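You operate a simulated robot arm through the tools that you are given. There is no shell and no other tool.

You run a simulated two-armed robot. Do the job below in one go: nothing can be reset, and whatever is moved stays where it is left.

TASK
Run 0.3 litres of water from the hose into the drum.
Fine: yellow lever shut again, nozzle back in its sleeve on the board.

It is judged by the outcome, as a careful person would: the job done as asked, and still so three seconds after it is handed in. It fails if anything else is knocked over, pushed out of place, dropped, spilled or broken.

THE ROBOT
Two 7-joint arms with two-finger parallel grippers on one trunk that stands fixed in place. Base frame: the origin is at the foot of the trunk, x ahead of it, y to its left, z up. Readings come in m, degrees, newtons and seconds.
The left shoulder is at [0.071, 0.156, 1.28], the right one opposite. Each reaches about 1.231 m from its shoulder. Payload 3.91 kg a hand.
The TCP of each hand is the grasp point between the finger pads, 0.03 m short of the fingertips. In the tool frame z runs along the fingers and y along their closing line. The gripper opens to 0.11 m. The fingers are 0.02 m wide and 0.01 m thick; the gripper's body (0.048 by 0.112 m) begins 0.055 m behind the TCP.
Orientation is that of the tool frame in the base frame, as a unit quaternion [x, y, z, w]. With the fingers straight down and closing along the base's y, the tool's x points along the base's -x, its y along +y and its z along -z.

THE INTERFACE
- The arms move only by the tool jog_arm. It takes "left_moves", "right_moves" or both (then of equal length, played together; a hand with none holds still); each is a list of rows, each a list of 7 numbers: the gripper command, from -1 (shut) to 1 (fully open), values between in proportion, then the shift along the tool's x, y, z in units of 20 mm (1.0 is 20 mm), then the turn, a rotation vector about the tool's x, y, z in units of 8 degrees (1.0 is 8 degrees). In form: [[claw, dx, dy, dz, rx, ry, rz], ...]. A call has 1 to 20 rows; each row shifts and turns the commanded pose from where the row before left it, along the tool's axes as they then stand. A call with a number of a shift or a turn outside -1 to 1 is refused whole. A row lasts 0.2 s, in which the tool goes at most 0.05 m and 8.6 degrees; a call with a longer step from one row to the next is refused whole, and so is a gripper value outside its range. A pose out of reach is approached as far as the arm can. The call stops where the force on the tool passes 40 N (or 10 N more than at its start, if that is more) or the arm is blocked; 0.2 s more then pass. The fingers move at their own pace (about 0.108 m/s each) and stop on an object; they squeeze with about 38 N. The grip force told is the motor's: it shows also when the fingers shut on nothing. Time passes only in rows, and 0.2 s behind the last, so rows that do not move let the fingers close. It gives the time, the measured TCP pose, the force on the tool (base axes), the opening and the grip force at its end, in the units of the frame above (readings bear some noise), with the torque about the TCP (base axes, N m) and any sound that the robot's microphone picked up.
- Cameras (640 x 400 px; columns grow to the right, rows downward): "scene" is now at [0.1443, 0.0212, 1.5469]; the picture's right is [0.21, -0.98, -0.00], its down [-0.31, -0.07, -0.95] and it looks along [0.93, 0.20, -0.31] (base axes); focal length 320 px, centre (320, 200). "left" rides on the left gripper at [0.073, -0.017, -0.103] in its tool frame; the picture's right is [0.23, 0.97, 0.00], its down [-0.76, 0.18, -0.62] and it looks along [-0.61, 0.14, 0.78] (tool axes); focal length 222 px, centre (320, 200). "right" rides on the right gripper at [0.072, 0.017, -0.103] in its tool frame; the picture's right is [-0.23, 0.97, 0.00], its down [-0.76, -0.18, -0.62] and it looks along [-0.61, -0.14, 0.78] (tool axes); focal length 222 px, centre (320, 200). There is no depth. A picture from a camera that has moved, and an enlarged one, comes with that camera's place and axes in the base frame and with its lens. The place of the scene camera against the robot may be out by one fixed shift of up to 0.018 m in any direction.
- snapshot(camera): a new picture of that camera. The clock stands still meanwhile.
- slide_trunk(by): slides the trunk up (or, below 0, down) by that many m; the arms and the scene camera ride with it, the base frame stays. It gives what a move gives, with no picture.
- head_to(pan, tilt): turns the head with the scene camera to pan (to the left, within 86 degrees either way) and tilt (down, from -29 to 69), counted from straight ahead of the robot. It gives what a move gives.
- zoom(camera, box): a new picture of the part [left, top, right, bottom] of that camera's present view, enlarged. The clock stands still meanwhile.
- job_done(): hands the job in; it is judged then, once.

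Nothing tells you positions but the pictures and the camera data. Unless the task says otherwise, let go and move clear before handing in.

The tools are called after ">>>" as name(argument=value, ...) on one line, values as JSON. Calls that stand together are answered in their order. jog_arm: Moves the arms, as the interface text tells. Its arguments: {"type":"object","properties":{"left_moves":{"type":"array"},"right_moves":{"type":"array"}},"required":[]} The other tools are called the same way: slide_trunk (by) moves the trunk up or down; head_to (pan, tilt) turns the head that bears the scene camera; snapshot (camera) takes a picture; zoom (camera, box) takes an enlarged picture of a part of a camera's view; job_done () hands the job in.

At the start:

```text
time_s: 0.0
left_position: [0.5853, 0.2622, 1.4993]
left_tool_rot: [0.0, 1.0, 0.001, 0.0]
left_ft_force: [-0.3, -0.4, -0.1]
left_moment: [-0.01, 0.0, 0.0]
left_grip_width: 0.11
left_finger_force: 0.1
right_position: [0.6121, -0.1957, 1.4295]
right_tool_rot: [0.0, 1.0, 0.0, 0.0]
right_ft_force: [0.3, -0.6, -0.4]
right_moment: [0.0, -0.01, -0.02]
right_grip_width: 0.11
right_finger_force: 0.0
trunk travel left (down, up): [-0.725, 0.215]
head pan, tilt (commanded): [12.2, 18.2]
```

scene: 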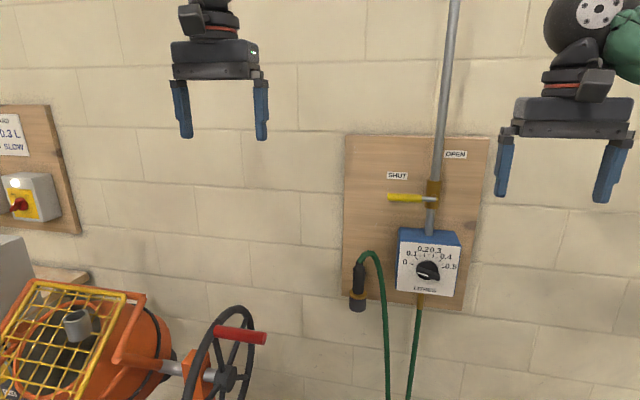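
right: 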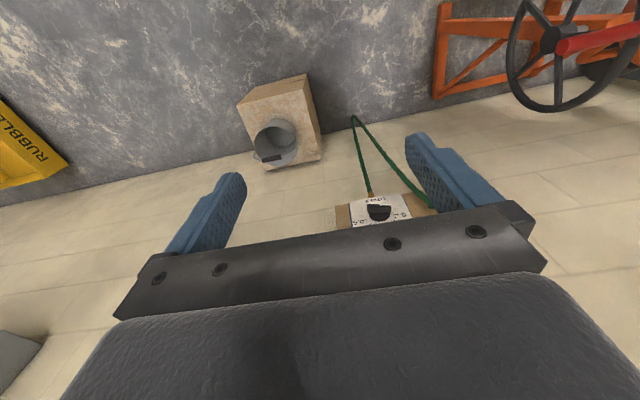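
left: 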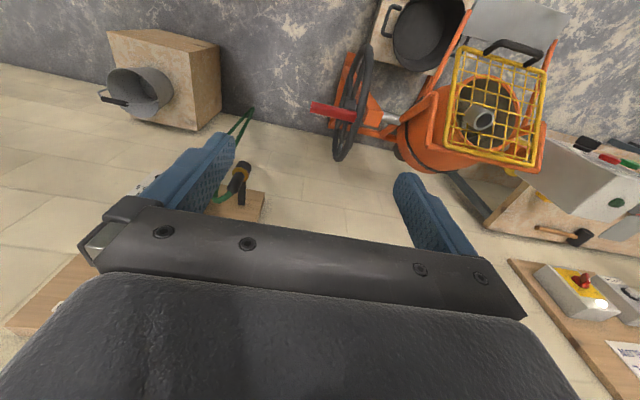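

I see a board with a yellow lever (now at SHUT), a litre dial below it and a green hose whose nozzle hangs in a sleeve. To the left is an orange mixer drum with a yellow grid, and further left a switch board with a notice. I'll look closer at each before moving.

>>> zoom(camera="scene", box=[330, 120, 500, 320])

>>> zoom(camera="scene", box=[0, 90, 120, 240])

>>> zoom(camera="scene", box=[0, 230, 280, 400])

>>> head_to(pan=40, tilt=35)

```text
2.00 times, centred on (415, 220) of scene
camera zoom: at [0.1443, 0.0212, 1.5469], right [0.21, -0.98, 0.0], down [-0.31, -0.07, -0.95], along [0.93, 0.2, -0.31], focal length 639 px, centre (130, 160)
```

zoom: 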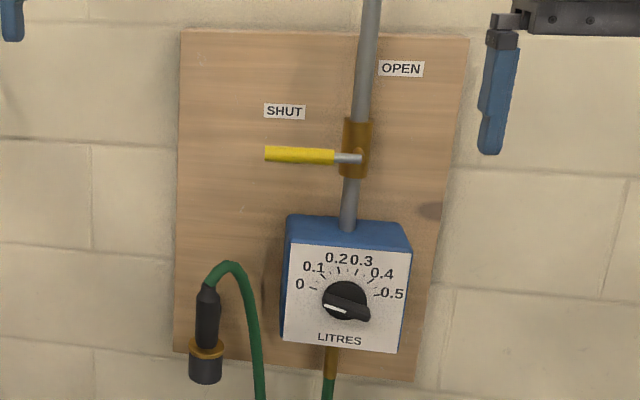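

```text
2.67 times, centred on (60, 165) of scene
camera zoom: at [0.1443, 0.0212, 1.5469], right [0.21, -0.98, 0.0], down [-0.31, -0.07, -0.95], along [0.93, 0.2, -0.31], focal length 852 px, centre (1013, 293)
```

zoom: 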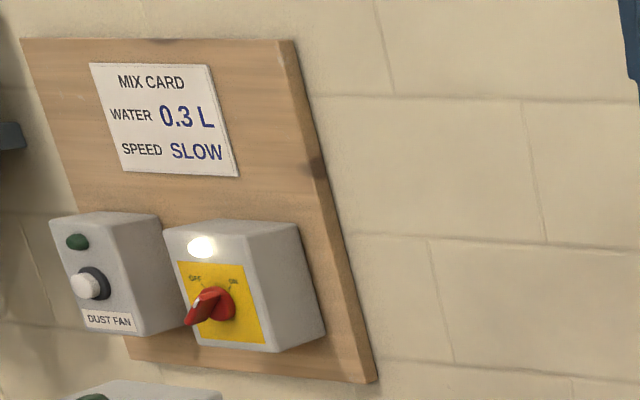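

```text
2.29 times, centred on (140, 315) of scene
camera zoom: at [0.1443, 0.0212, 1.5469], right [0.21, -0.98, 0.0], down [-0.31, -0.07, -0.95], along [0.93, 0.2, -0.31], focal length 731 px, centre (731, -63)
```

zoom: 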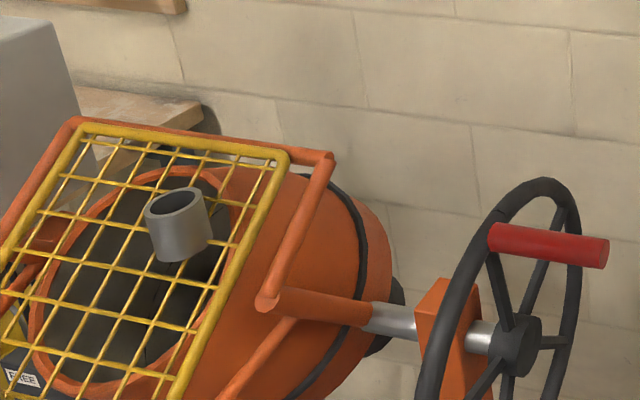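

```text
time_s: 0.9
left_position: [0.5854, 0.2627, 1.4994]
left_tool_rot: [-0.001, 1.0, 0.0, 0.0]
left_ft_force: [0.7, -0.3, 0.0]
left_moment: [-0.01, -0.03, 0.01]
left_grip_width: 0.11
left_finger_force: 0.1
right_position: [0.6109, -0.1959, 1.428]
right_tool_rot: [0.001, 1.0, 0.0, 0.0]
right_ft_force: [0.0, 0.0, 0.2]
right_moment: [0.04, 0.01, 0.03]
right_grip_width: 0.1102
right_finger_force: 0.1
trunk travel left (down, up): [-0.725, 0.215]
head pan, tilt (commanded): [40.0, 35.0]
```

The mix card reads "WATER 0.3 L, SPEED SLOW", and the drum's grid has a grey filler pipe through it. I'll look at the drum from the new head pose and then examine the dial close-up.

>>> snapshot(camera="scene")

>>> head_to(pan=-5, tilt=35)

>>> snapshot(camera="scene")

```text
taken
camera scene: at [0.1206, 0.0581, 1.5202], right [0.64, -0.77, 0.0], down [-0.44, -0.37, -0.82], along [0.63, 0.53, -0.57], focal length 320 px, centre (320, 200)
```

scene: 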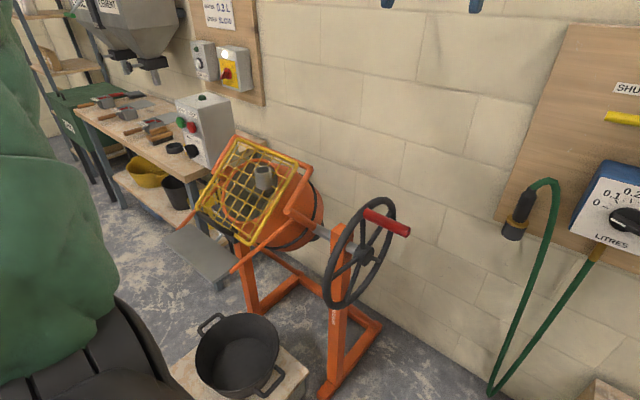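

```text
time_s: 2.0
left_position: [0.5841, 0.2623, 1.5006]
left_tool_rot: [-0.001, 1.0, 0.0, 0.001]
left_ft_force: [0.3, -0.1, 0.0]
left_moment: [-0.01, -0.02, 0.01]
left_grip_width: 0.11
left_finger_force: 0.0
right_position: [0.609, -0.1956, 1.4291]
right_tool_rot: [0.0, 1.0, 0.0, 0.0]
right_ft_force: [0.7, -0.1, -0.8]
right_moment: [0.0, 0.02, 0.02]
right_grip_width: 0.1103
right_finger_force: 0.1
trunk travel left (down, up): [-0.725, 0.215]
head pan, tilt (commanded): [-5.0, 35.0]
```

```text
taken
camera scene: at [0.1409, -0.006, 1.5201], right [-0.09, -1.0, 0.0], down [-0.57, 0.05, -0.82], along [0.82, -0.07, -0.57], focal length 320 px, centre (320, 200)
```

scene: 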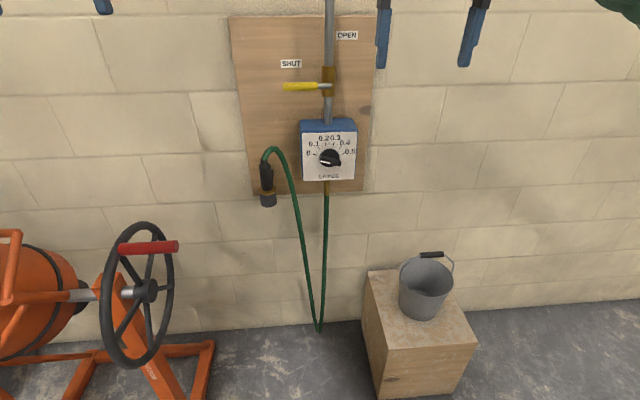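

>>> zoom(camera="scene", box=[290, 110, 370, 190])

>>> zoom(camera="scene", box=[240, 50, 360, 220])

>>> zoom(camera="scene", box=[245, 135, 305, 215])

```text
5.00 times, centred on (330, 150) of scene
camera zoom: at [0.1409, -0.006, 1.5201], right [-0.09, -1.0, 0.0], down [-0.57, 0.05, -0.82], along [0.82, -0.07, -0.57], focal length 1598 px, centre (270, 450)
```

zoom: 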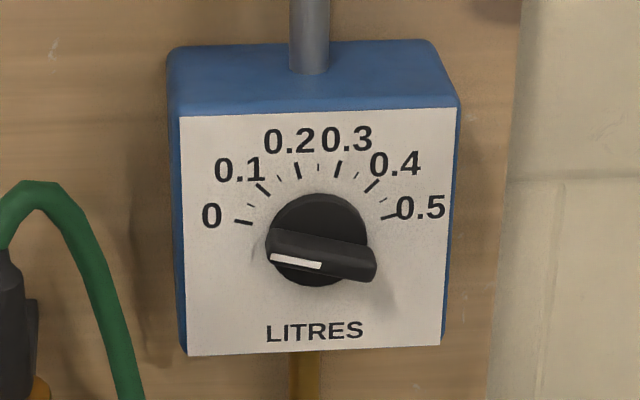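

```text
2.35 times, centred on (300, 135) of scene
camera zoom: at [0.1409, -0.006, 1.5201], right [-0.09, -1.0, 0.0], down [-0.57, 0.05, -0.82], along [0.82, -0.07, -0.57], focal length 752 px, centre (367, 353)
```

zoom: 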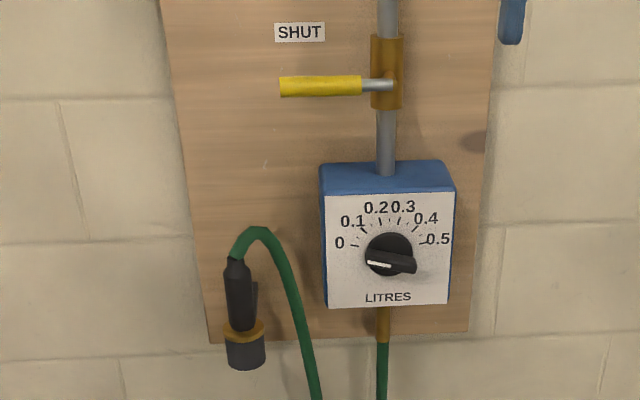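

```text
5.00 times, centred on (275, 175) of scene
camera zoom: at [0.1409, -0.006, 1.5201], right [-0.09, -1.0, 0.0], down [-0.57, 0.05, -0.82], along [0.82, -0.07, -0.57], focal length 1598 px, centre (545, 325)
```

zoom: 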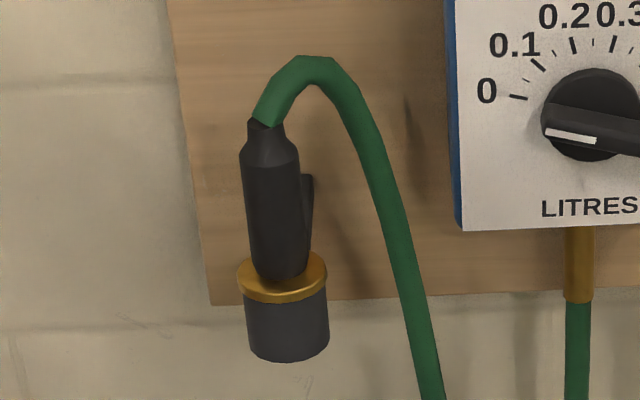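

The knob is a bar-shaped selector now pointing at about 0, so it is most likely a preset dose dial. The filler pipe is at about (0.6, 0.67, 1.07), the knob at (0.95, -0.11, 1.1) and the nozzle at (0.97, 0.09, 1.04). I'll look closer at the drum and pipe.

>>> head_to(pan=50, tilt=28)

>>> snapshot(camera="scene")

>>> zoom(camera="scene", box=[220, 160, 420, 285])

>>> zoom(camera="left", box=[420, 50, 580, 170])

```text
time_s: 3.3
left_position: [0.5844, 0.2627, 1.5002]
left_tool_rot: [-0.001, 1.0, 0.0, 0.0]
left_ft_force: [0.1, 0.3, 0.2]
left_moment: [0.01, -0.04, 0.01]
left_grip_width: 0.1097
left_finger_force: 0.1
right_position: [0.6109, -0.195, 1.4272]
right_tool_rot: [0.0, 1.0, 0.0, 0.0]
right_ft_force: [0.7, -0.2, 0.6]
right_moment: [0.04, -0.02, 0.02]
right_grip_width: 0.1099
right_finger_force: 0.0
trunk travel left (down, up): [-0.725, 0.215]
head pan, tilt (commanded): [50.0, 28.0]
```

```text
taken
camera scene: at [0.1118, 0.0714, 1.5311], right [0.77, -0.64, 0.0], down [-0.3, -0.36, -0.88], along [0.57, 0.68, -0.47], focal length 320 px, centre (320, 200)
```

scene: 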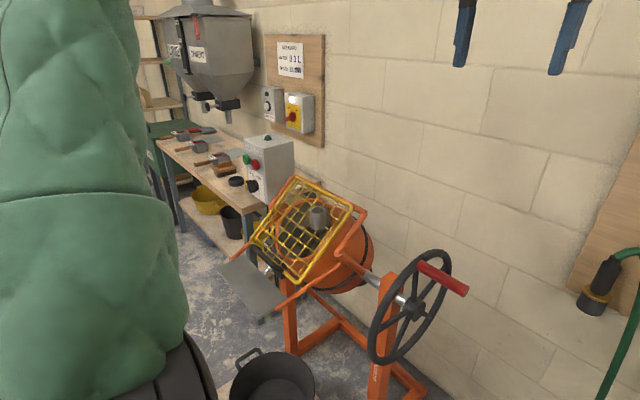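

```text
3.20 times, centred on (320, 222) of scene
camera zoom: at [0.1118, 0.0714, 1.5311], right [0.77, -0.64, 0.0], down [-0.3, -0.36, -0.88], along [0.57, 0.68, -0.47], focal length 1023 px, centre (320, 128)
```

zoom: 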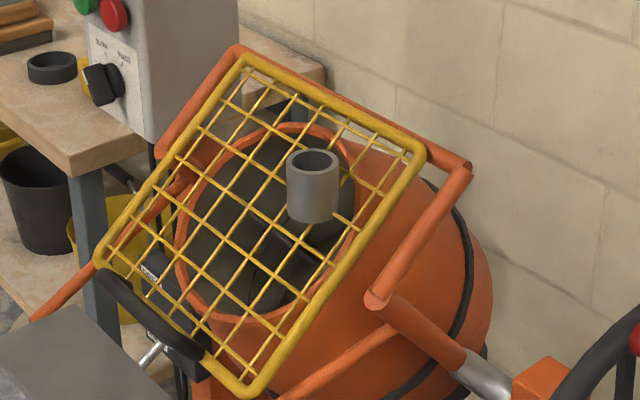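

```text
3.33 times, centred on (500, 110) of left
camera zoom: at [0.5118, 0.245, 1.6031], right [-0.23, 0.97, 0.0], down [0.76, 0.18, 0.62], along [0.61, 0.14, -0.78], focal length 740 px, centre (-280, 500)
```

zoom: 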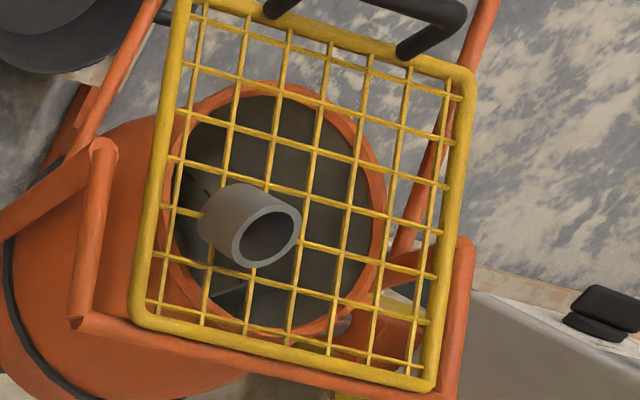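

The filler pipe stands vertical through the guard, and the nozzle hangs vertical in its sleeve. I'll pitch both hands so their fingers point forward towards the wall, keeping the grasp points where they are.

>>> jog_arm(left_moves=[[1, 0, 0, 0, 0, -0.9375, 0], [1, 0, 0, 0, 0, -0.9375, 0], [1, 0, 0, 0, 0, -0.9375, 0], [1, 0, 0, 0, 0, -0.9375, 0], [1, 0, 0, 0, 0, -0.9375, 0], [1, 0, 0, 0, 0, -0.9375, 0], [1, 0, 0, 0, 0, -0.9375, 0], [1, 0, 0, 0, 0, -0.9375, 0], [1, 0, 0, 0, 0, -0.9375, 0], [1, 0, 0, 0, 0, -0.9375, 0], [1, 0, 0, 0, 0, -0.9375, 0], [1, 0, 0, 0, 0, -0.9375, 0]], right_moves=[[1, 0, 0, 0, 0, -0.9375, 0], [1, 0, 0, 0, 0, -0.9375, 0], [1, 0, 0, 0, 0, -0.9375, 0], [1, 0, 0, 0, 0, -0.9375, 0], [1, 0, 0, 0, 0, -0.9375, 0], [1, 0, 0, 0, 0, -0.9375, 0], [1, 0, 0, 0, 0, -0.9375, 0], [1, 0, 0, 0, 0, -0.9375, 0], [1, 0, 0, 0, 0, -0.9375, 0], [1, 0, 0, 0, 0, -0.9375, 0], [1, 0, 0, 0, 0, -0.9375, 0], [1, 0, 0, 0, 0, -0.9375, 0]])

>>> snapshot(camera="left")

>>> snapshot(camera="right")

```text
time_s: 5.9
left_position: [0.5887, 0.2621, 1.5008]
left_tool_rot: [-0.001, 0.707, -0.001, 0.708]
left_ft_force: [1.0, 0.1, 0.2]
left_moment: [0.01, 0.02, -0.03]
left_grip_width: 0.11
left_finger_force: 0.0
left hand out of reach, approached as far as the arm can: row 12
right_position: [0.6238, -0.1939, 1.4332]
right_tool_rot: [0.0, 0.707, 0.0, 0.707]
right_ft_force: [-0.1, 0.2, -0.4]
right_moment: [0.0, 0.01, -0.03]
right_grip_width: 0.1099
right_finger_force: 0.0
right hand out of reach, approached as far as the arm can: row 12
trunk travel left (down, up): [-0.725, 0.215]
head pan, tilt (commanded): [50.0, 28.0]
```

```text
taken
camera left: at [0.4852, 0.2453, 1.4282], right [0.0, 0.97, -0.23], down [-0.62, 0.18, 0.76], along [0.78, 0.14, 0.61], focal length 222 px, centre (320, 200)
```

left: 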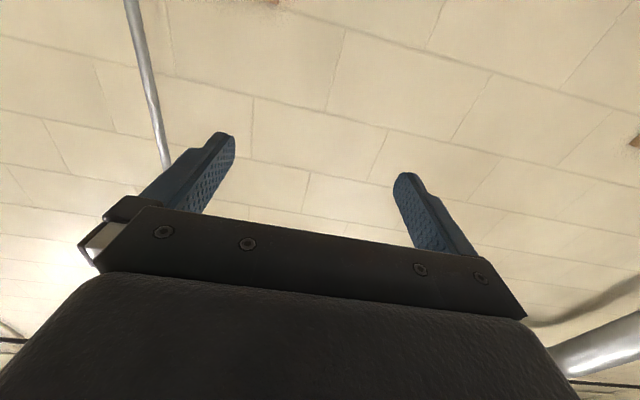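

```text
taken
camera right: at [0.5192, -0.1766, 1.3612], right [0.0, 0.97, 0.23], down [-0.62, -0.18, 0.76], along [0.78, -0.14, 0.61], focal length 222 px, centre (320, 200)
```

right: 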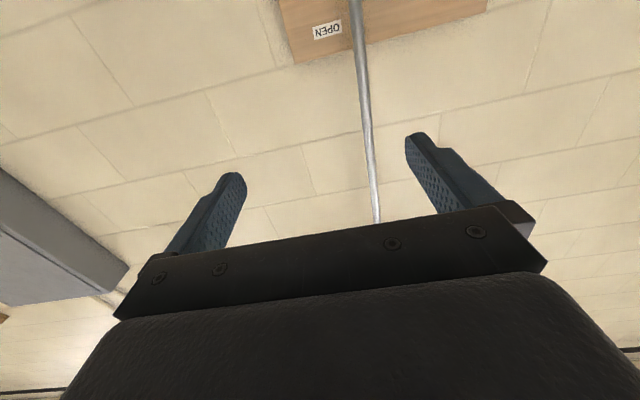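

Both hands now point forward, with the last degree limited only by being close to the body. I'll bring the right hand down in front of the dial, still well back from it.

>>> jog_arm(right_moves=[[1, 0.953, 0.25, 0.5, 0, 0, 0], [1, 0.953, 0.25, 0.5, 0, 0, 0], [1, 0.953, 0.25, 0.5, 0, 0, 0], [1, 0.953, 0.25, 0.5, 0, 0, 0], [1, 0.953, 0.25, 0.5, 0, 0, 0], [1, 0.953, 0.25, 0.5, 0, 0, 0], [1, 0.953, 0.25, 0.5, 0, 0, 0], [1, 0.953, 0.25, 0.5, 0, 0, 0], [1, 0.953, 0.25, 0.5, 0, 0, 0], [1, 0.953, 0.25, 0.5, 0, 0, 0], [1, 0.953, 0.25, 0.5, 0, 0, 0], [1, 0.953, 0.25, 0.5, 0, 0, 0], [1, 0.953, 0.25, 0.5, 0, 0, 0], [1, 0.953, 0.25, 0.5, 0, 0, 0], [1, 0.953, 0.25, 0.5, 0, 0, 0], [1, 0.953, 0.25, 0.5, 0, 0, 0], [1, 0.953, 0.25, 0.5, 0, 0, 0]])

>>> snapshot(camera="right")

>>> head_to(pan=-5, tilt=28)

>>> snapshot(camera="scene")

```text
time_s: 9.5
left_position: [0.5871, 0.2638, 1.5015]
left_tool_rot: [0.0, 0.708, 0.001, 0.706]
left_ft_force: [0.0, 0.3, 0.5]
left_moment: [-0.01, -0.01, -0.01]
left_grip_width: 0.1098
left_finger_force: 0.1
right_position: [0.6634, -0.1593, 1.353]
right_tool_rot: [-0.002, 0.711, 0.003, 0.703]
right_ft_force: [0.0, 0.9, -0.7]
right_moment: [-0.03, 0.01, 0.0]
right_grip_width: 0.11
right_finger_force: 0.0
right hand out of reach, approached as far as the arm can: row 4, 5, 6, 7, 8, 9, 10, 11, 12, 13, 14, 15, 16, 17
trunk travel left (down, up): [-0.725, 0.215]
head pan, tilt (commanded): [50.0, 28.0]
```

```text
taken
camera right: at [0.5583, -0.1423, 1.2823], right [0.0, 0.97, 0.23], down [-0.61, -0.18, 0.77], along [0.79, -0.14, 0.6], focal length 222 px, centre (320, 200)
```

right: 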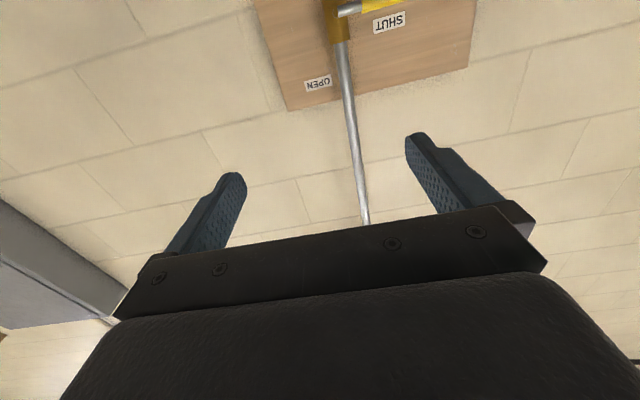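

```text
time_s: 10.7
left_position: [0.5872, 0.2624, 1.5011]
left_tool_rot: [0.001, 0.707, -0.001, 0.707]
left_ft_force: [0.2, 0.4, 0.0]
left_moment: [-0.02, -0.02, 0.0]
left_grip_width: 0.11
left_finger_force: 0.1
right_position: [0.6633, -0.1589, 1.3524]
right_tool_rot: [-0.003, 0.711, 0.004, 0.703]
right_ft_force: [0.8, -0.5, 0.4]
right_moment: [0.02, 0.01, 0.0]
right_grip_width: 0.11
right_finger_force: 0.1
trunk travel left (down, up): [-0.725, 0.215]
head pan, tilt (commanded): [-5.0, 28.0]
```

```text
taken
camera scene: at [0.1438, -0.0062, 1.5311], right [-0.09, -1.0, 0.0], down [-0.47, 0.04, -0.88], along [0.88, -0.08, -0.47], focal length 320 px, centre (320, 200)
```

scene: 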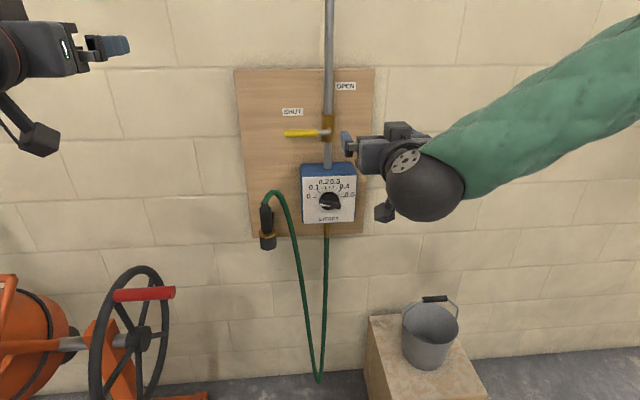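

The right arm ran into a reach limit: with the shoulder this high, the fingers-forward pose won't come down to the dial. I'll lower the trunk so the shoulders are nearer the height of the work.

>>> slide_trunk(by=-0.2)

>>> jog_arm(right_moves=[[1, 0, 0, 0, 0, 0, 0]])

>>> snapshot(camera="scene")

```text
time_s: 12.9
left_position: [0.5877, 0.2633, 1.3015]
left_tool_rot: [0.0, 0.707, 0.0, 0.707]
left_ft_force: [0.4, 0.3, 0.1]
left_moment: [-0.02, -0.01, 0.03]
left_grip_width: 0.1102
left_finger_force: 0.1
right_position: [0.6637, -0.1586, 1.1541]
right_tool_rot: [-0.002, 0.712, 0.004, 0.702]
right_ft_force: [0.0, 0.8, -0.4]
right_moment: [0.02, -0.02, 0.04]
right_grip_width: 0.11
right_finger_force: 0.1
trunk travel left (down, up): [-0.525, 0.415]
head pan, tilt (commanded): [-5.0, 28.0]
```

```text
time_s: 13.3
left_position: [0.5873, 0.2623, 1.3011]
left_tool_rot: [0.0, 0.707, 0.0, 0.707]
left_ft_force: [-0.3, -0.2, 1.0]
left_moment: [-0.02, -0.03, -0.04]
left_grip_width: 0.1098
left_finger_force: 0.1
right_position: [0.6626, -0.1587, 1.1524]
right_tool_rot: [-0.003, 0.711, 0.004, 0.703]
right_ft_force: [-0.9, -0.2, 0.5]
right_moment: [-0.02, -0.01, 0.04]
right_grip_width: 0.11
right_finger_force: 0.0
trunk travel left (down, up): [-0.525, 0.415]
head pan, tilt (commanded): [-5.0, 28.0]
```

```text
taken
camera scene: at [0.1437, -0.0063, 1.3311], right [-0.09, -1.0, 0.0], down [-0.47, 0.04, -0.88], along [0.88, -0.08, -0.47], focal length 320 px, centre (320, 200)
```

scene: 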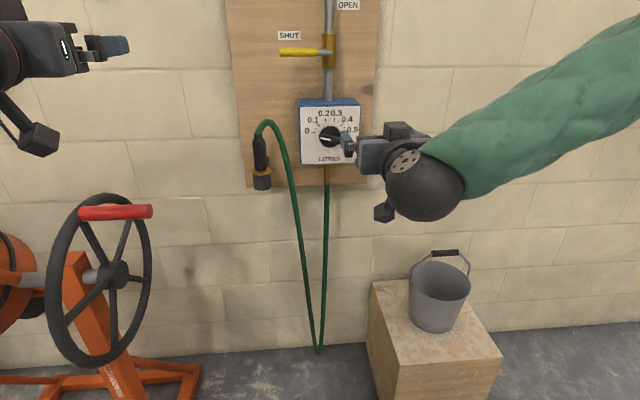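

The lowered trunk puts the right hand near dial height, and the commanded pose has reset to where the arm actually is. I'll move the right hand in front of the dial and roll it so the fingers will close vertically over the horizontal knob bar.

>>> jog_arm(right_moves=[[1, 0.5, 0.37, 0.9, 0, 0, -0.9], [1, 0.35, 0.45, 0.9, 0, 0, -0.9], [1, 0, 0, 0.9, 0, 0, -0.9], [1, 0, 0, 0.5, 0, 0, -0.9], [1, 0, 0, 0, 0, 0, -0.9]])

>>> snapshot(camera="right")

>>> snapshot(camera="scene")

```text
time_s: 14.5
left_position: [0.5867, 0.2628, 1.3012]
left_tool_rot: [-0.001, 0.707, 0.0, 0.708]
left_ft_force: [-0.6, -0.8, -0.5]
left_moment: [-0.03, -0.03, 0.01]
left_grip_width: 0.1097
left_finger_force: 0.2
right_position: [0.725, -0.1352, 1.1393]
right_tool_rot: [-0.221, 0.678, -0.217, 0.666]
right_ft_force: [0.1, 0.2, 0.6]
right_moment: [0.01, 0.02, 0.01]
right_grip_width: 0.1104
right_finger_force: 0.0
right hand out of reach, approached as far as the arm can: row 3
trunk travel left (down, up): [-0.525, 0.415]
head pan, tilt (commanded): [-5.0, 28.0]
```

```text
taken
camera right: at [0.6202, -0.1643, 1.0736], right [-0.01, 0.92, -0.39], down [-0.61, 0.3, 0.73], along [0.79, 0.24, 0.56], focal length 222 px, centre (320, 200)
```

right: 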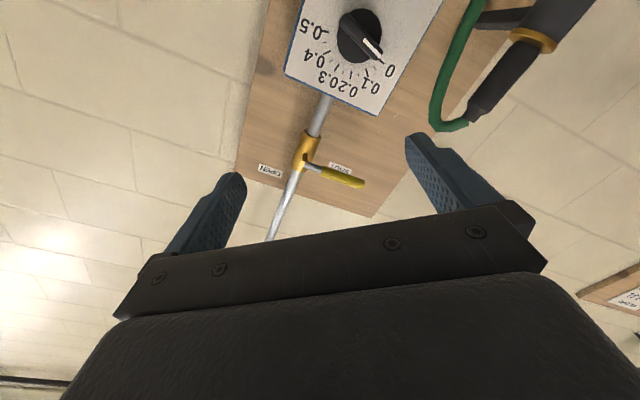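

```text
taken
camera scene: at [0.1434, -0.0063, 1.3311], right [-0.09, -1.0, 0.0], down [-0.47, 0.04, -0.88], along [0.88, -0.08, -0.47], focal length 320 px, centre (320, 200)
```

scene: 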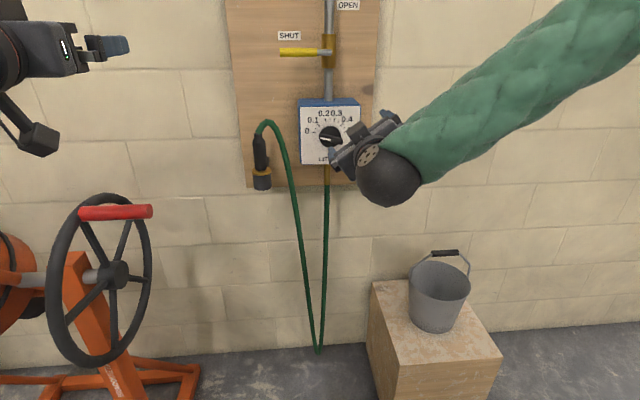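

The wrist camera shows the knob's white mark pointing at the 0 tick. I'll move level with the knob and finish the roll, staying back from the face.

>>> jog_arm(right_moves=[[1, 0.55, 0.93, 0, 0, 0, 0], [1, 0.55, 0.93, 0, 0, 0, 0], [1, 0.55, 0.93, 0, 0, 0, 0], [1, 0, 0, 0, 0, 0, -0.95], [1, 0, 0, 0, 0, 0, -0.95], [1, 0, 0, 0, 0, 0, -0.95], [1, 0, 0, 0, 0, 0, -0.95], [1, 0, 0, 0, 0, 0, -0.95], [1, 0, 0, 0, 0, 0, -0.8]])

>>> snapshot(camera="right")

>>> snapshot(camera="scene")

```text
time_s: 16.5
left_position: [0.587, 0.2632, 1.3015]
left_tool_rot: [0.0, 0.707, 0.0, 0.707]
left_ft_force: [0.1, 0.4, 0.2]
left_moment: [-0.03, -0.01, 0.01]
left_grip_width: 0.11
left_finger_force: 0.1
right_position: [0.7249, -0.1348, 1.139]
right_tool_rot: [-0.461, 0.545, -0.451, 0.536]
right_ft_force: [0.5, 0.2, -0.3]
right_moment: [-0.01, 0.0, 0.01]
right_grip_width: 0.11
right_finger_force: 0.1
right hand out of reach, approached as far as the arm can: row 1, 2, 3
trunk travel left (down, up): [-0.525, 0.415]
head pan, tilt (commanded): [-5.0, 28.0]
```

```text
taken
camera right: at [0.6211, -0.204, 1.1133], right [-0.02, 0.39, -0.92], down [-0.62, 0.72, 0.31], along [0.79, 0.58, 0.23], focal length 222 px, centre (320, 200)
```

right: 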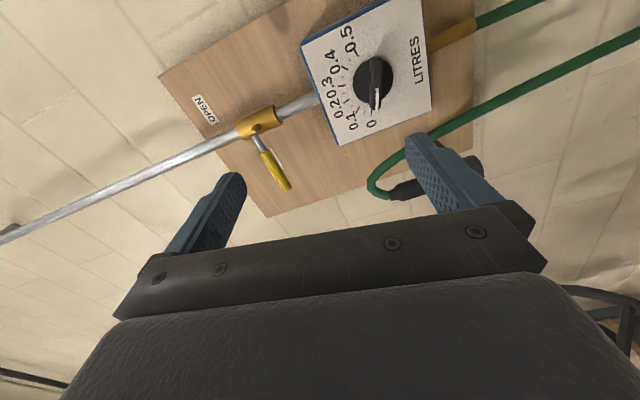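

```text
taken
camera scene: at [0.1437, -0.0062, 1.3311], right [-0.09, -1.0, 0.0], down [-0.47, 0.04, -0.88], along [0.88, -0.08, -0.47], focal length 320 px, centre (320, 200)
```

scene: 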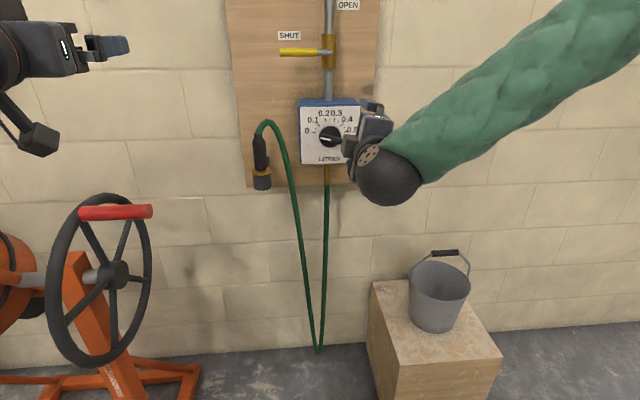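

The roll worked, but moving down and left was blocked by an arm limit. I'll lower the trunk a bit more so the hand comes level with the knob without bending the arm.

>>> slide_trunk(by=-0.07)

>>> jog_arm(right_moves=[[1, 0, 0, 0.8, 0, 0, 0], [1, 0, 0, 0.8, 0, 0, 0], [1, -0.5, 0, 0, 0, 0, 0], [1, -0.5, 0, 0, 0, 0, 0]])

>>> snapshot(camera="right")

>>> snapshot(camera="scene")

```text
time_s: 17.6
left_position: [0.5863, 0.2639, 1.2316]
left_tool_rot: [0.0, 0.707, -0.001, 0.707]
left_ft_force: [0.2, -0.9, -0.5]
left_moment: [0.0, -0.02, 0.04]
left_grip_width: 0.1099
left_finger_force: 0.1
right_position: [0.7259, -0.1357, 1.071]
right_tool_rot: [-0.461, 0.545, -0.451, 0.536]
right_ft_force: [-0.3, -0.2, -0.3]
right_moment: [-0.02, 0.0, -0.01]
right_grip_width: 0.1102
right_finger_force: 0.1
trunk travel left (down, up): [-0.455, 0.485]
head pan, tilt (commanded): [-5.0, 28.0]
```

```text
time_s: 18.6
left_position: [0.5868, 0.2631, 1.2304]
left_tool_rot: [0.0, 0.707, 0.0, 0.707]
left_ft_force: [-1.0, 0.4, 0.4]
left_moment: [0.0, -0.02, -0.01]
left_grip_width: 0.1101
left_finger_force: 0.1
right_position: [0.757, -0.1158, 1.0713]
right_tool_rot: [-0.461, 0.545, -0.451, 0.535]
right_ft_force: [-0.1, 0.6, -0.5]
right_moment: [-0.03, 0.01, -0.02]
right_grip_width: 0.1104
right_finger_force: 0.1
trunk travel left (down, up): [-0.455, 0.485]
head pan, tilt (commanded): [-5.0, 28.0]
```

```text
taken
camera right: at [0.6529, -0.1836, 1.0454], right [-0.02, 0.39, -0.92], down [-0.62, 0.72, 0.32], along [0.79, 0.58, 0.23], focal length 222 px, centre (320, 200)
```

right: 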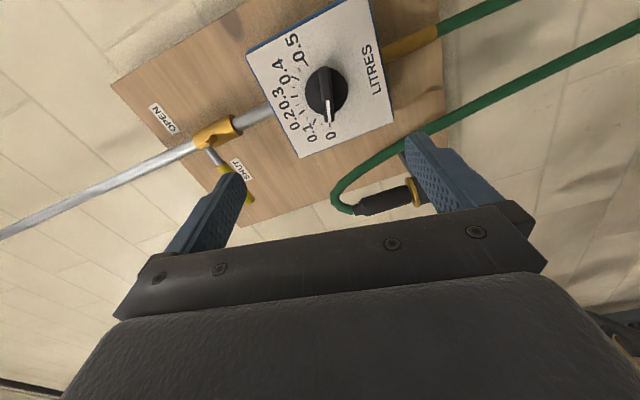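

```text
taken
camera scene: at [0.1438, -0.0059, 1.2611], right [-0.09, -1.0, 0.0], down [-0.47, 0.04, -0.88], along [0.88, -0.08, -0.47], focal length 320 px, centre (320, 200)
```

scene: 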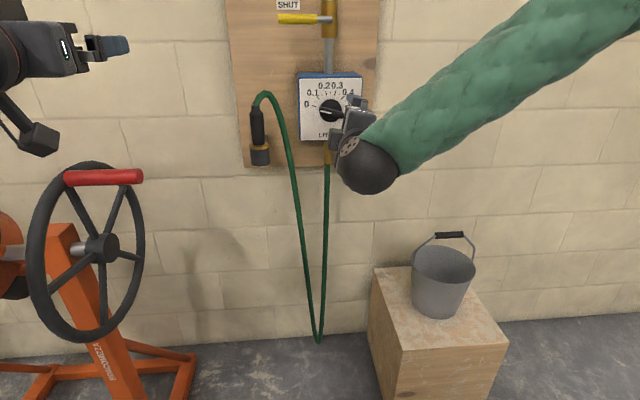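

>>> zoom(camera="right", box=[240, 20, 420, 170])

>>> zoom(camera="scene", box=[290, 60, 370, 150])

```text
2.67 times, centred on (330, 95) of right
camera zoom: at [0.6529, -0.1836, 1.0454], right [-0.02, 0.39, -0.92], down [-0.62, 0.72, 0.32], along [0.79, 0.58, 0.23], focal length 592 px, centre (293, 480)
```

zoom: 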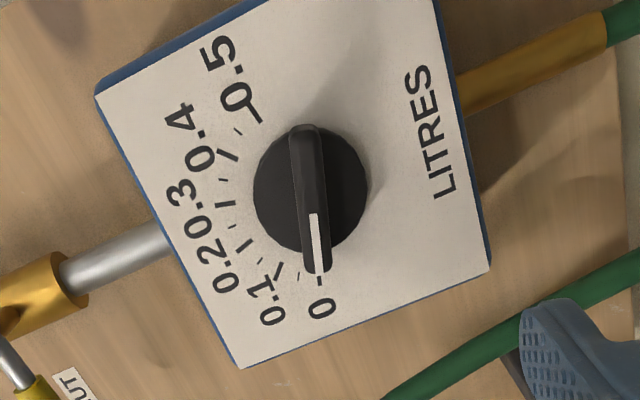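

```text
4.44 times, centred on (330, 105) of scene
camera zoom: at [0.1438, -0.0059, 1.2611], right [-0.09, -1.0, 0.0], down [-0.47, 0.04, -0.88], along [0.88, -0.08, -0.47], focal length 1421 px, centre (276, 622)
```

zoom: 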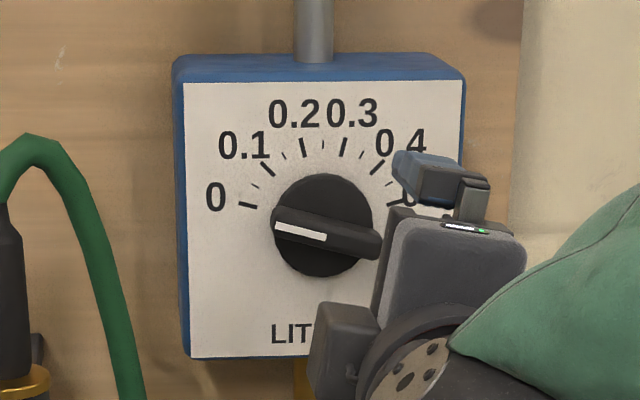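

>>> zoom(camera="scene", box=[302, 88, 346, 126])

>>> zoom(camera="right", box=[290, 50, 370, 130])

```text
10.53 times, centred on (324, 107) of scene
camera zoom: at [0.1438, -0.0059, 1.2611], right [-0.09, -1.0, 0.0], down [-0.47, 0.04, -0.88], along [0.88, -0.08, -0.47], focal length 3365 px, centre (278, 1179)
```

zoom: 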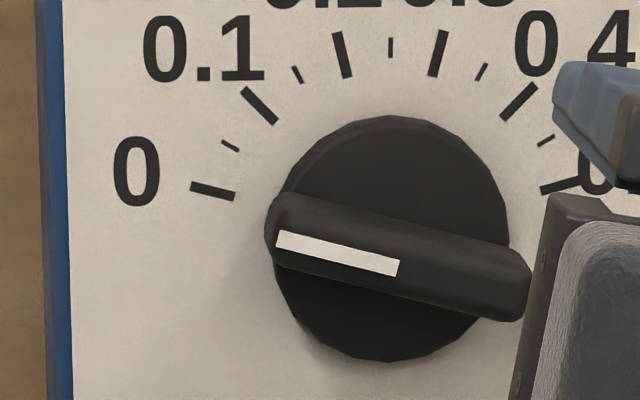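

```text
5.00 times, centred on (330, 90) of right
camera zoom: at [0.6529, -0.1836, 1.0454], right [-0.02, 0.39, -0.92], down [-0.62, 0.72, 0.32], along [0.79, 0.58, 0.23], focal length 1111 px, centre (270, 750)
```

zoom: 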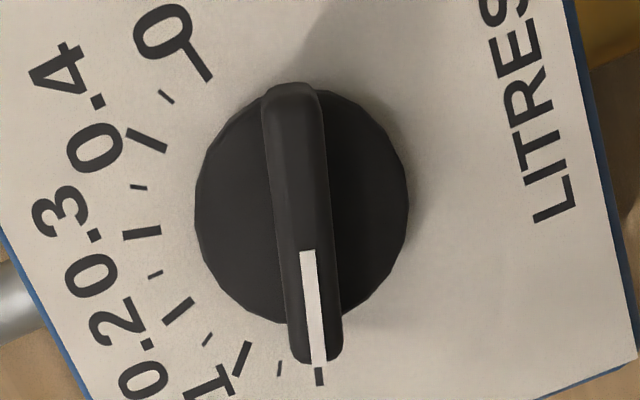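

The knob disc is about 58 mm across with its front at x≈0.99, centred near y≈-0.109, z≈1.06. Its bar stands about 2 cm proud and points 15° above left, which is the 0 mark. I'll align with it and move in until the fingertips are just short of the bar.

>>> jog_arm(right_moves=[[1, -0.28, 0.43, 0, 0, 0, 0.66], [1, 0, 0, 0.95, 0, 0, 0], [1, 0, 0, 0.95, 0, 0, 0], [1, 0, 0, 0.95, 0, 0, 0], [1, 0, 0, 0.95, 0, 0, 0], [1, 0, 0, 0.95, 0, 0, 0], [1, 0, 0, 0.95, 0, 0, 0], [1, 0, 0, 0.95, 0, 0, 0], [1, 0, 0, 0.95, 0, 0, 0]])

>>> snapshot(camera="right")

>>> snapshot(camera="scene")

```text
time_s: 20.6
left_position: [0.5877, 0.2626, 1.2313]
left_tool_rot: [-0.001, 0.708, 0.001, 0.707]
left_ft_force: [0.0, 0.3, -0.7]
left_moment: [0.01, -0.02, -0.02]
left_grip_width: 0.1102
left_finger_force: 0.0
right_position: [0.8888, -0.1072, 1.0628]
right_tool_rot: [-0.434, 0.57, -0.427, 0.552]
right_ft_force: [-0.7, 0.8, -0.5]
right_moment: [0.01, -0.02, 0.03]
right_grip_width: 0.1101
right_finger_force: 0.0
right hand out of reach, approached as far as the arm can: row 9
trunk travel left (down, up): [-0.455, 0.485]
head pan, tilt (commanded): [-5.0, 28.0]
```

```text
taken
camera right: at [0.7841, -0.1722, 1.0312], right [-0.02, 0.47, -0.88], down [-0.61, 0.69, 0.38], along [0.79, 0.54, 0.27], focal length 222 px, centre (320, 200)
```

right: 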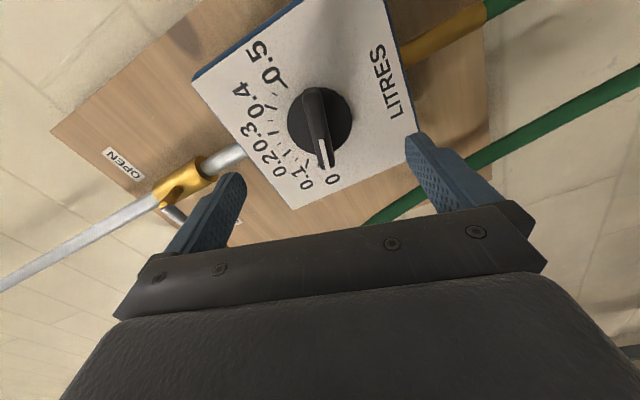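

```text
taken
camera scene: at [0.1435, -0.0063, 1.2611], right [-0.09, -1.0, 0.0], down [-0.47, 0.04, -0.88], along [0.88, -0.08, -0.47], focal length 320 px, centre (320, 200)
```

scene: 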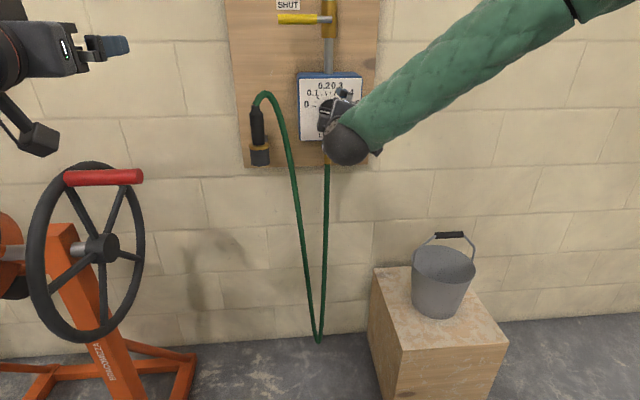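

The right arm stopped at x≈0.889 on an arm limit rather than contact. I'll look at how the arm is folded before deciding how to get the last few centimetres.

>>> head_to(pan=-45, tilt=10)

>>> snapshot(camera="scene")

>>> zoom(camera="right", box=[250, 50, 430, 210])

```text
time_s: 21.6
left_position: [0.5873, 0.2618, 1.232]
left_tool_rot: [0.0, 0.707, 0.0, 0.707]
left_ft_force: [0.8, 0.2, -0.1]
left_moment: [0.01, -0.03, -0.02]
left_grip_width: 0.1098
left_finger_force: 0.1
right_position: [0.889, -0.1076, 1.062]
right_tool_rot: [-0.434, 0.57, -0.427, 0.552]
right_ft_force: [0.4, -0.6, 0.4]
right_moment: [-0.01, -0.02, 0.0]
right_grip_width: 0.1099
right_finger_force: 0.0
trunk travel left (down, up): [-0.455, 0.485]
head pan, tilt (commanded): [-45.0, 10.0]
```

```text
taken
camera scene: at [0.1188, -0.0639, 1.2902], right [-0.71, -0.71, 0.0], down [-0.12, 0.12, -0.98], along [0.7, -0.7, -0.17], focal length 320 px, centre (320, 200)
```

scene: 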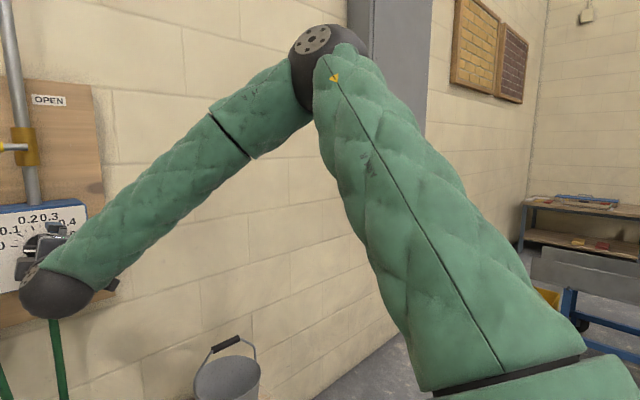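

```text
2.50 times, centred on (340, 130) of right
camera zoom: at [0.7842, -0.1722, 1.031], right [-0.02, 0.47, -0.88], down [-0.61, 0.69, 0.38], along [0.79, 0.54, 0.27], focal length 555 px, centre (270, 375)
```

zoom: 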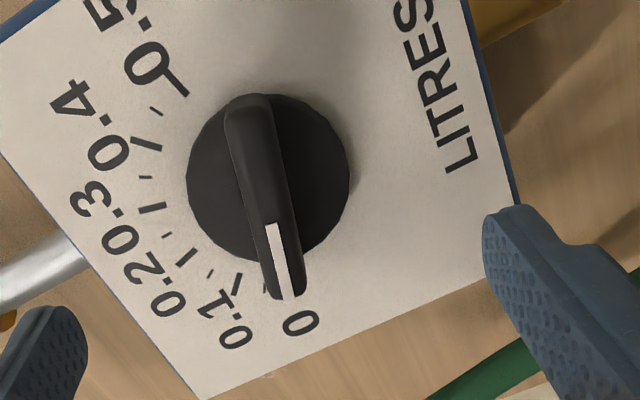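

>>> jog_arm(right_moves=[[1, 0, 0, 0.5, 0, 0, 0]])

>>> jog_arm(right_moves=[[1, 0, 0, 0, -0.6, 0.16, 0], [1, 0, 0, 0.5, 0, 0, 0]])

>>> jog_arm(right_moves=[[1, 0, 0, 0, -0.16, -0.6, 0], [1, 0, 0, 0.5, 0, 0, 0]])

```text
time_s: 22.0
left_position: [0.5893, 0.2632, 1.231]
left_tool_rot: [0.0, 0.707, 0.001, 0.707]
left_ft_force: [-0.4, -0.2, -0.1]
left_moment: [-0.03, 0.0, 0.02]
left_grip_width: 0.1101
left_finger_force: 0.0
right_position: [0.8997, -0.1058, 1.062]
right_tool_rot: [-0.435, 0.57, -0.427, 0.551]
right_ft_force: [-0.2, -0.2, -0.8]
right_moment: [0.0, 0.02, -0.03]
right_grip_width: 0.11
right_finger_force: 0.1
trunk travel left (down, up): [-0.455, 0.485]
head pan, tilt (commanded): [-45.0, 10.0]
```

```text
time_s: 22.6
left_position: [0.5888, 0.2624, 1.2314]
left_tool_rot: [-0.001, 0.707, 0.001, 0.707]
left_ft_force: [0.3, 0.1, 0.0]
left_moment: [-0.01, 0.0, -0.01]
left_grip_width: 0.11
left_finger_force: 0.1
right_position: [0.9096, -0.1077, 1.0614]
right_tool_rot: [-0.453, 0.59, -0.407, 0.53]
right_ft_force: [0.3, 0.8, 0.5]
right_moment: [-0.01, -0.01, -0.02]
right_grip_width: 0.1101
right_finger_force: 0.0
trunk travel left (down, up): [-0.455, 0.485]
head pan, tilt (commanded): [-45.0, 10.0]
```

```text
time_s: 23.2
left_position: [0.5869, 0.2642, 1.2325]
left_tool_rot: [-0.002, 0.706, 0.0, 0.708]
left_ft_force: [-0.2, 0.7, 1.0]
left_moment: [-0.01, -0.03, -0.02]
left_grip_width: 0.11
left_finger_force: 0.1
right_position: [0.9084, -0.1054, 1.0642]
right_tool_rot: [-0.477, 0.571, -0.382, 0.549]
right_ft_force: [-1.1, 0.3, 0.1]
right_moment: [0.01, 0.0, -0.01]
right_grip_width: 0.1101
right_finger_force: 0.0
right hand out of reach, approached as far as the arm can: row 2
trunk travel left (down, up): [-0.455, 0.485]
head pan, tilt (commanded): [-45.0, 10.0]
```

Small forward steps work, and the slight leftward yaw was what blocked it. I'll undo that yaw and creep forward in small steps.

>>> jog_arm(right_moves=[[1, 0, 0, 0, 0.16, 0.6, 0], [1, 0, 0, 0.3, 0, 0, 0], [1, 0, 0, 0.3, 0, 0, 0]])

>>> head_to(pan=-5, tilt=15)

>>> snapshot(camera="right")

>>> snapshot(camera="scene")

```text
time_s: 24.0
left_position: [0.5885, 0.262, 1.2307]
left_tool_rot: [0.0, 0.707, 0.001, 0.707]
left_ft_force: [1.3, -0.4, 0.3]
left_moment: [0.02, -0.02, 0.01]
left_grip_width: 0.11
left_finger_force: 0.0
right_position: [0.9219, -0.1078, 1.0605]
right_tool_rot: [-0.452, 0.59, -0.407, 0.531]
right_ft_force: [-0.4, 0.0, -1.1]
right_moment: [-0.01, -0.01, -0.01]
right_grip_width: 0.1097
right_finger_force: 0.0
trunk travel left (down, up): [-0.455, 0.485]
head pan, tilt (commanded): [-45.0, 10.0]
```

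```text
time_s: 25.1
left_position: [0.5876, 0.2628, 1.2315]
left_tool_rot: [-0.001, 0.707, 0.001, 0.707]
left_ft_force: [0.0, 0.2, 0.5]
left_moment: [0.0, -0.04, -0.04]
left_grip_width: 0.1099
left_finger_force: 0.1
right_position: [0.9216, -0.1063, 1.0604]
right_tool_rot: [-0.453, 0.589, -0.407, 0.531]
right_ft_force: [0.3, 1.2, 0.3]
right_moment: [0.0, 0.0, -0.01]
right_grip_width: 0.1102
right_finger_force: 0.1
trunk travel left (down, up): [-0.455, 0.485]
head pan, tilt (commanded): [-5.0, 15.0]
```

```text
taken
camera right: at [0.8145, -0.173, 1.038], right [-0.09, 0.47, -0.88], down [-0.58, 0.69, 0.43], along [0.81, 0.55, 0.21], focal length 222 px, centre (320, 200)
```

right: 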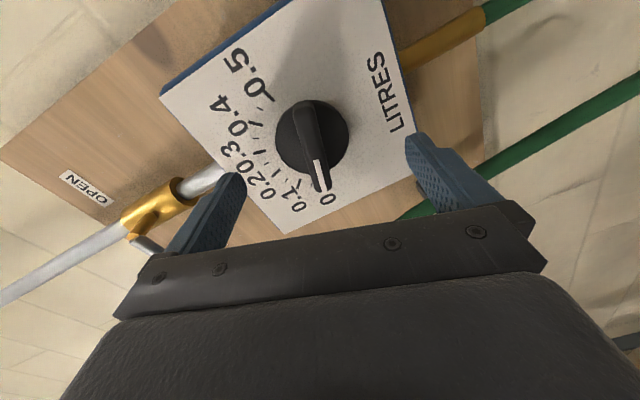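

```text
taken
camera scene: at [0.146, -0.0065, 1.2821], right [-0.09, -1.0, 0.0], down [-0.26, 0.02, -0.97], along [0.96, -0.09, -0.26], focal length 320 px, centre (320, 200)
```

scene: 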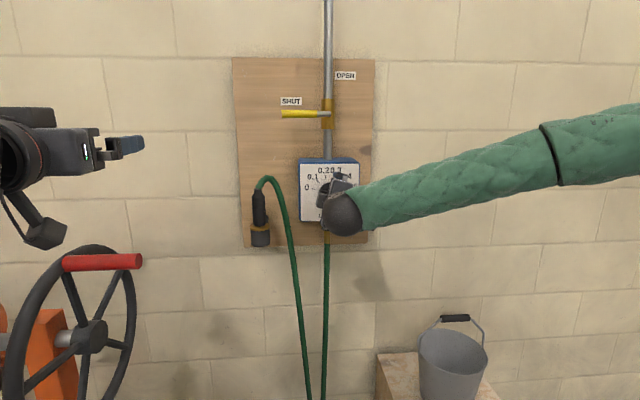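

>>> jog_arm(right_moves=[[1, 0, 0, 0, 0.3, -0.08, 0], [1, 0, 0, 0, 0.3, -0.08, 0]])

>>> zoom(camera="scene", box=[290, 150, 380, 250])

>>> zoom(camera="right", box=[200, 60, 460, 220])

```text
time_s: 25.7
left_position: [0.5891, 0.2612, 1.2308]
left_tool_rot: [0.0, 0.707, 0.001, 0.707]
left_ft_force: [0.5, -0.8, 0.5]
left_moment: [-0.01, 0.02, 0.03]
left_grip_width: 0.1101
left_finger_force: 0.1
right_position: [0.9228, -0.1098, 1.0608]
right_tool_rot: [-0.444, 0.579, -0.416, 0.543]
right_ft_force: [0.4, 0.3, -0.3]
right_moment: [-0.02, -0.01, -0.01]
right_grip_width: 0.1097
right_finger_force: 0.2
trunk travel left (down, up): [-0.455, 0.485]
head pan, tilt (commanded): [-5.0, 15.0]
```

```text
4.00 times, centred on (335, 200) of scene
camera zoom: at [0.1466, -0.0075, 1.282], right [-0.09, -1.0, 0.0], down [-0.26, 0.02, -0.97], along [0.96, -0.08, -0.26], focal length 1279 px, centre (260, 200)
```

zoom: 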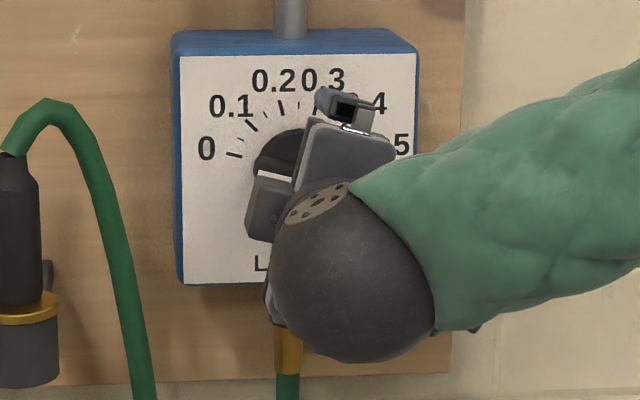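

```text
2.46 times, centred on (330, 140) of right
camera zoom: at [0.8162, -0.1746, 1.0323], right [-0.06, 0.47, -0.88], down [-0.6, 0.69, 0.41], along [0.8, 0.55, 0.24], focal length 547 px, centre (295, 348)
```

zoom: 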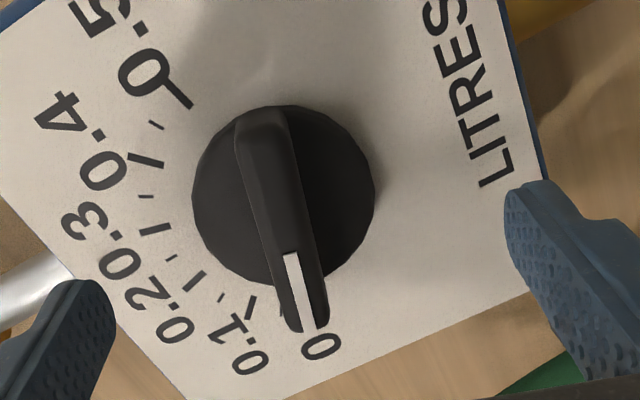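

>>> jog_arm(right_moves=[[1, 0, 0, 0.4, 0, 0, 0], [1, 0, 0, 0.4, 0, 0, 0], [1, 0, 0, 0.4, 0, 0, 0]])

>>> snapshot(camera="right")

>>> zoom(camera="right", box=[200, 60, 460, 220])

```text
time_s: 26.5
left_position: [0.5868, 0.263, 1.2314]
left_tool_rot: [0.0, 0.707, 0.0, 0.707]
left_ft_force: [0.0, -0.4, -0.2]
left_moment: [0.0, 0.01, -0.02]
left_grip_width: 0.11
left_finger_force: 0.1
right_position: [0.9216, -0.1071, 1.0613]
right_tool_rot: [-0.444, 0.578, -0.417, 0.543]
right_ft_force: [0.3, -0.6, -0.1]
right_moment: [0.0, 0.0, -0.01]
right_grip_width: 0.1099
right_finger_force: 0.1
right hand out of reach, approached as far as the arm can: row 1, 2, 3
trunk travel left (down, up): [-0.455, 0.485]
head pan, tilt (commanded): [-5.0, 15.0]
```

```text
taken
camera right: at [0.8158, -0.1733, 1.033], right [-0.06, 0.47, -0.88], down [-0.6, 0.69, 0.41], along [0.8, 0.55, 0.24], focal length 222 px, centre (320, 200)
```

right: 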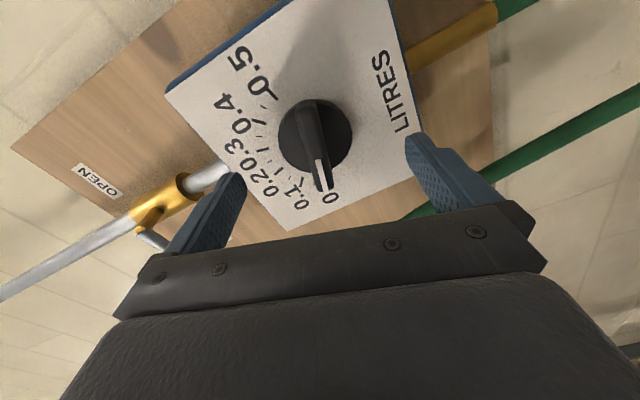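

```text
2.46 times, centred on (330, 140) of right
camera zoom: at [0.8158, -0.1733, 1.033], right [-0.06, 0.47, -0.88], down [-0.6, 0.69, 0.41], along [0.8, 0.55, 0.24], focal length 547 px, centre (295, 348)
```

zoom: 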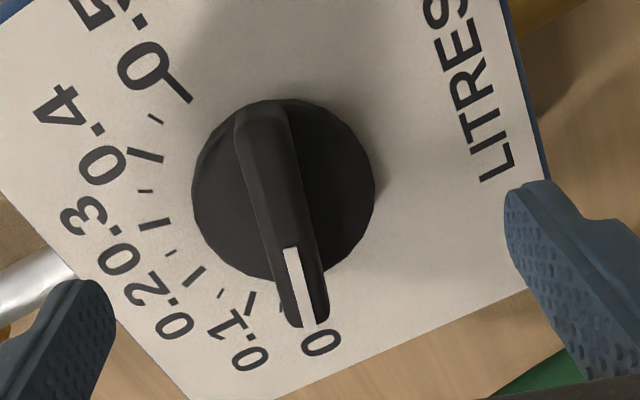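

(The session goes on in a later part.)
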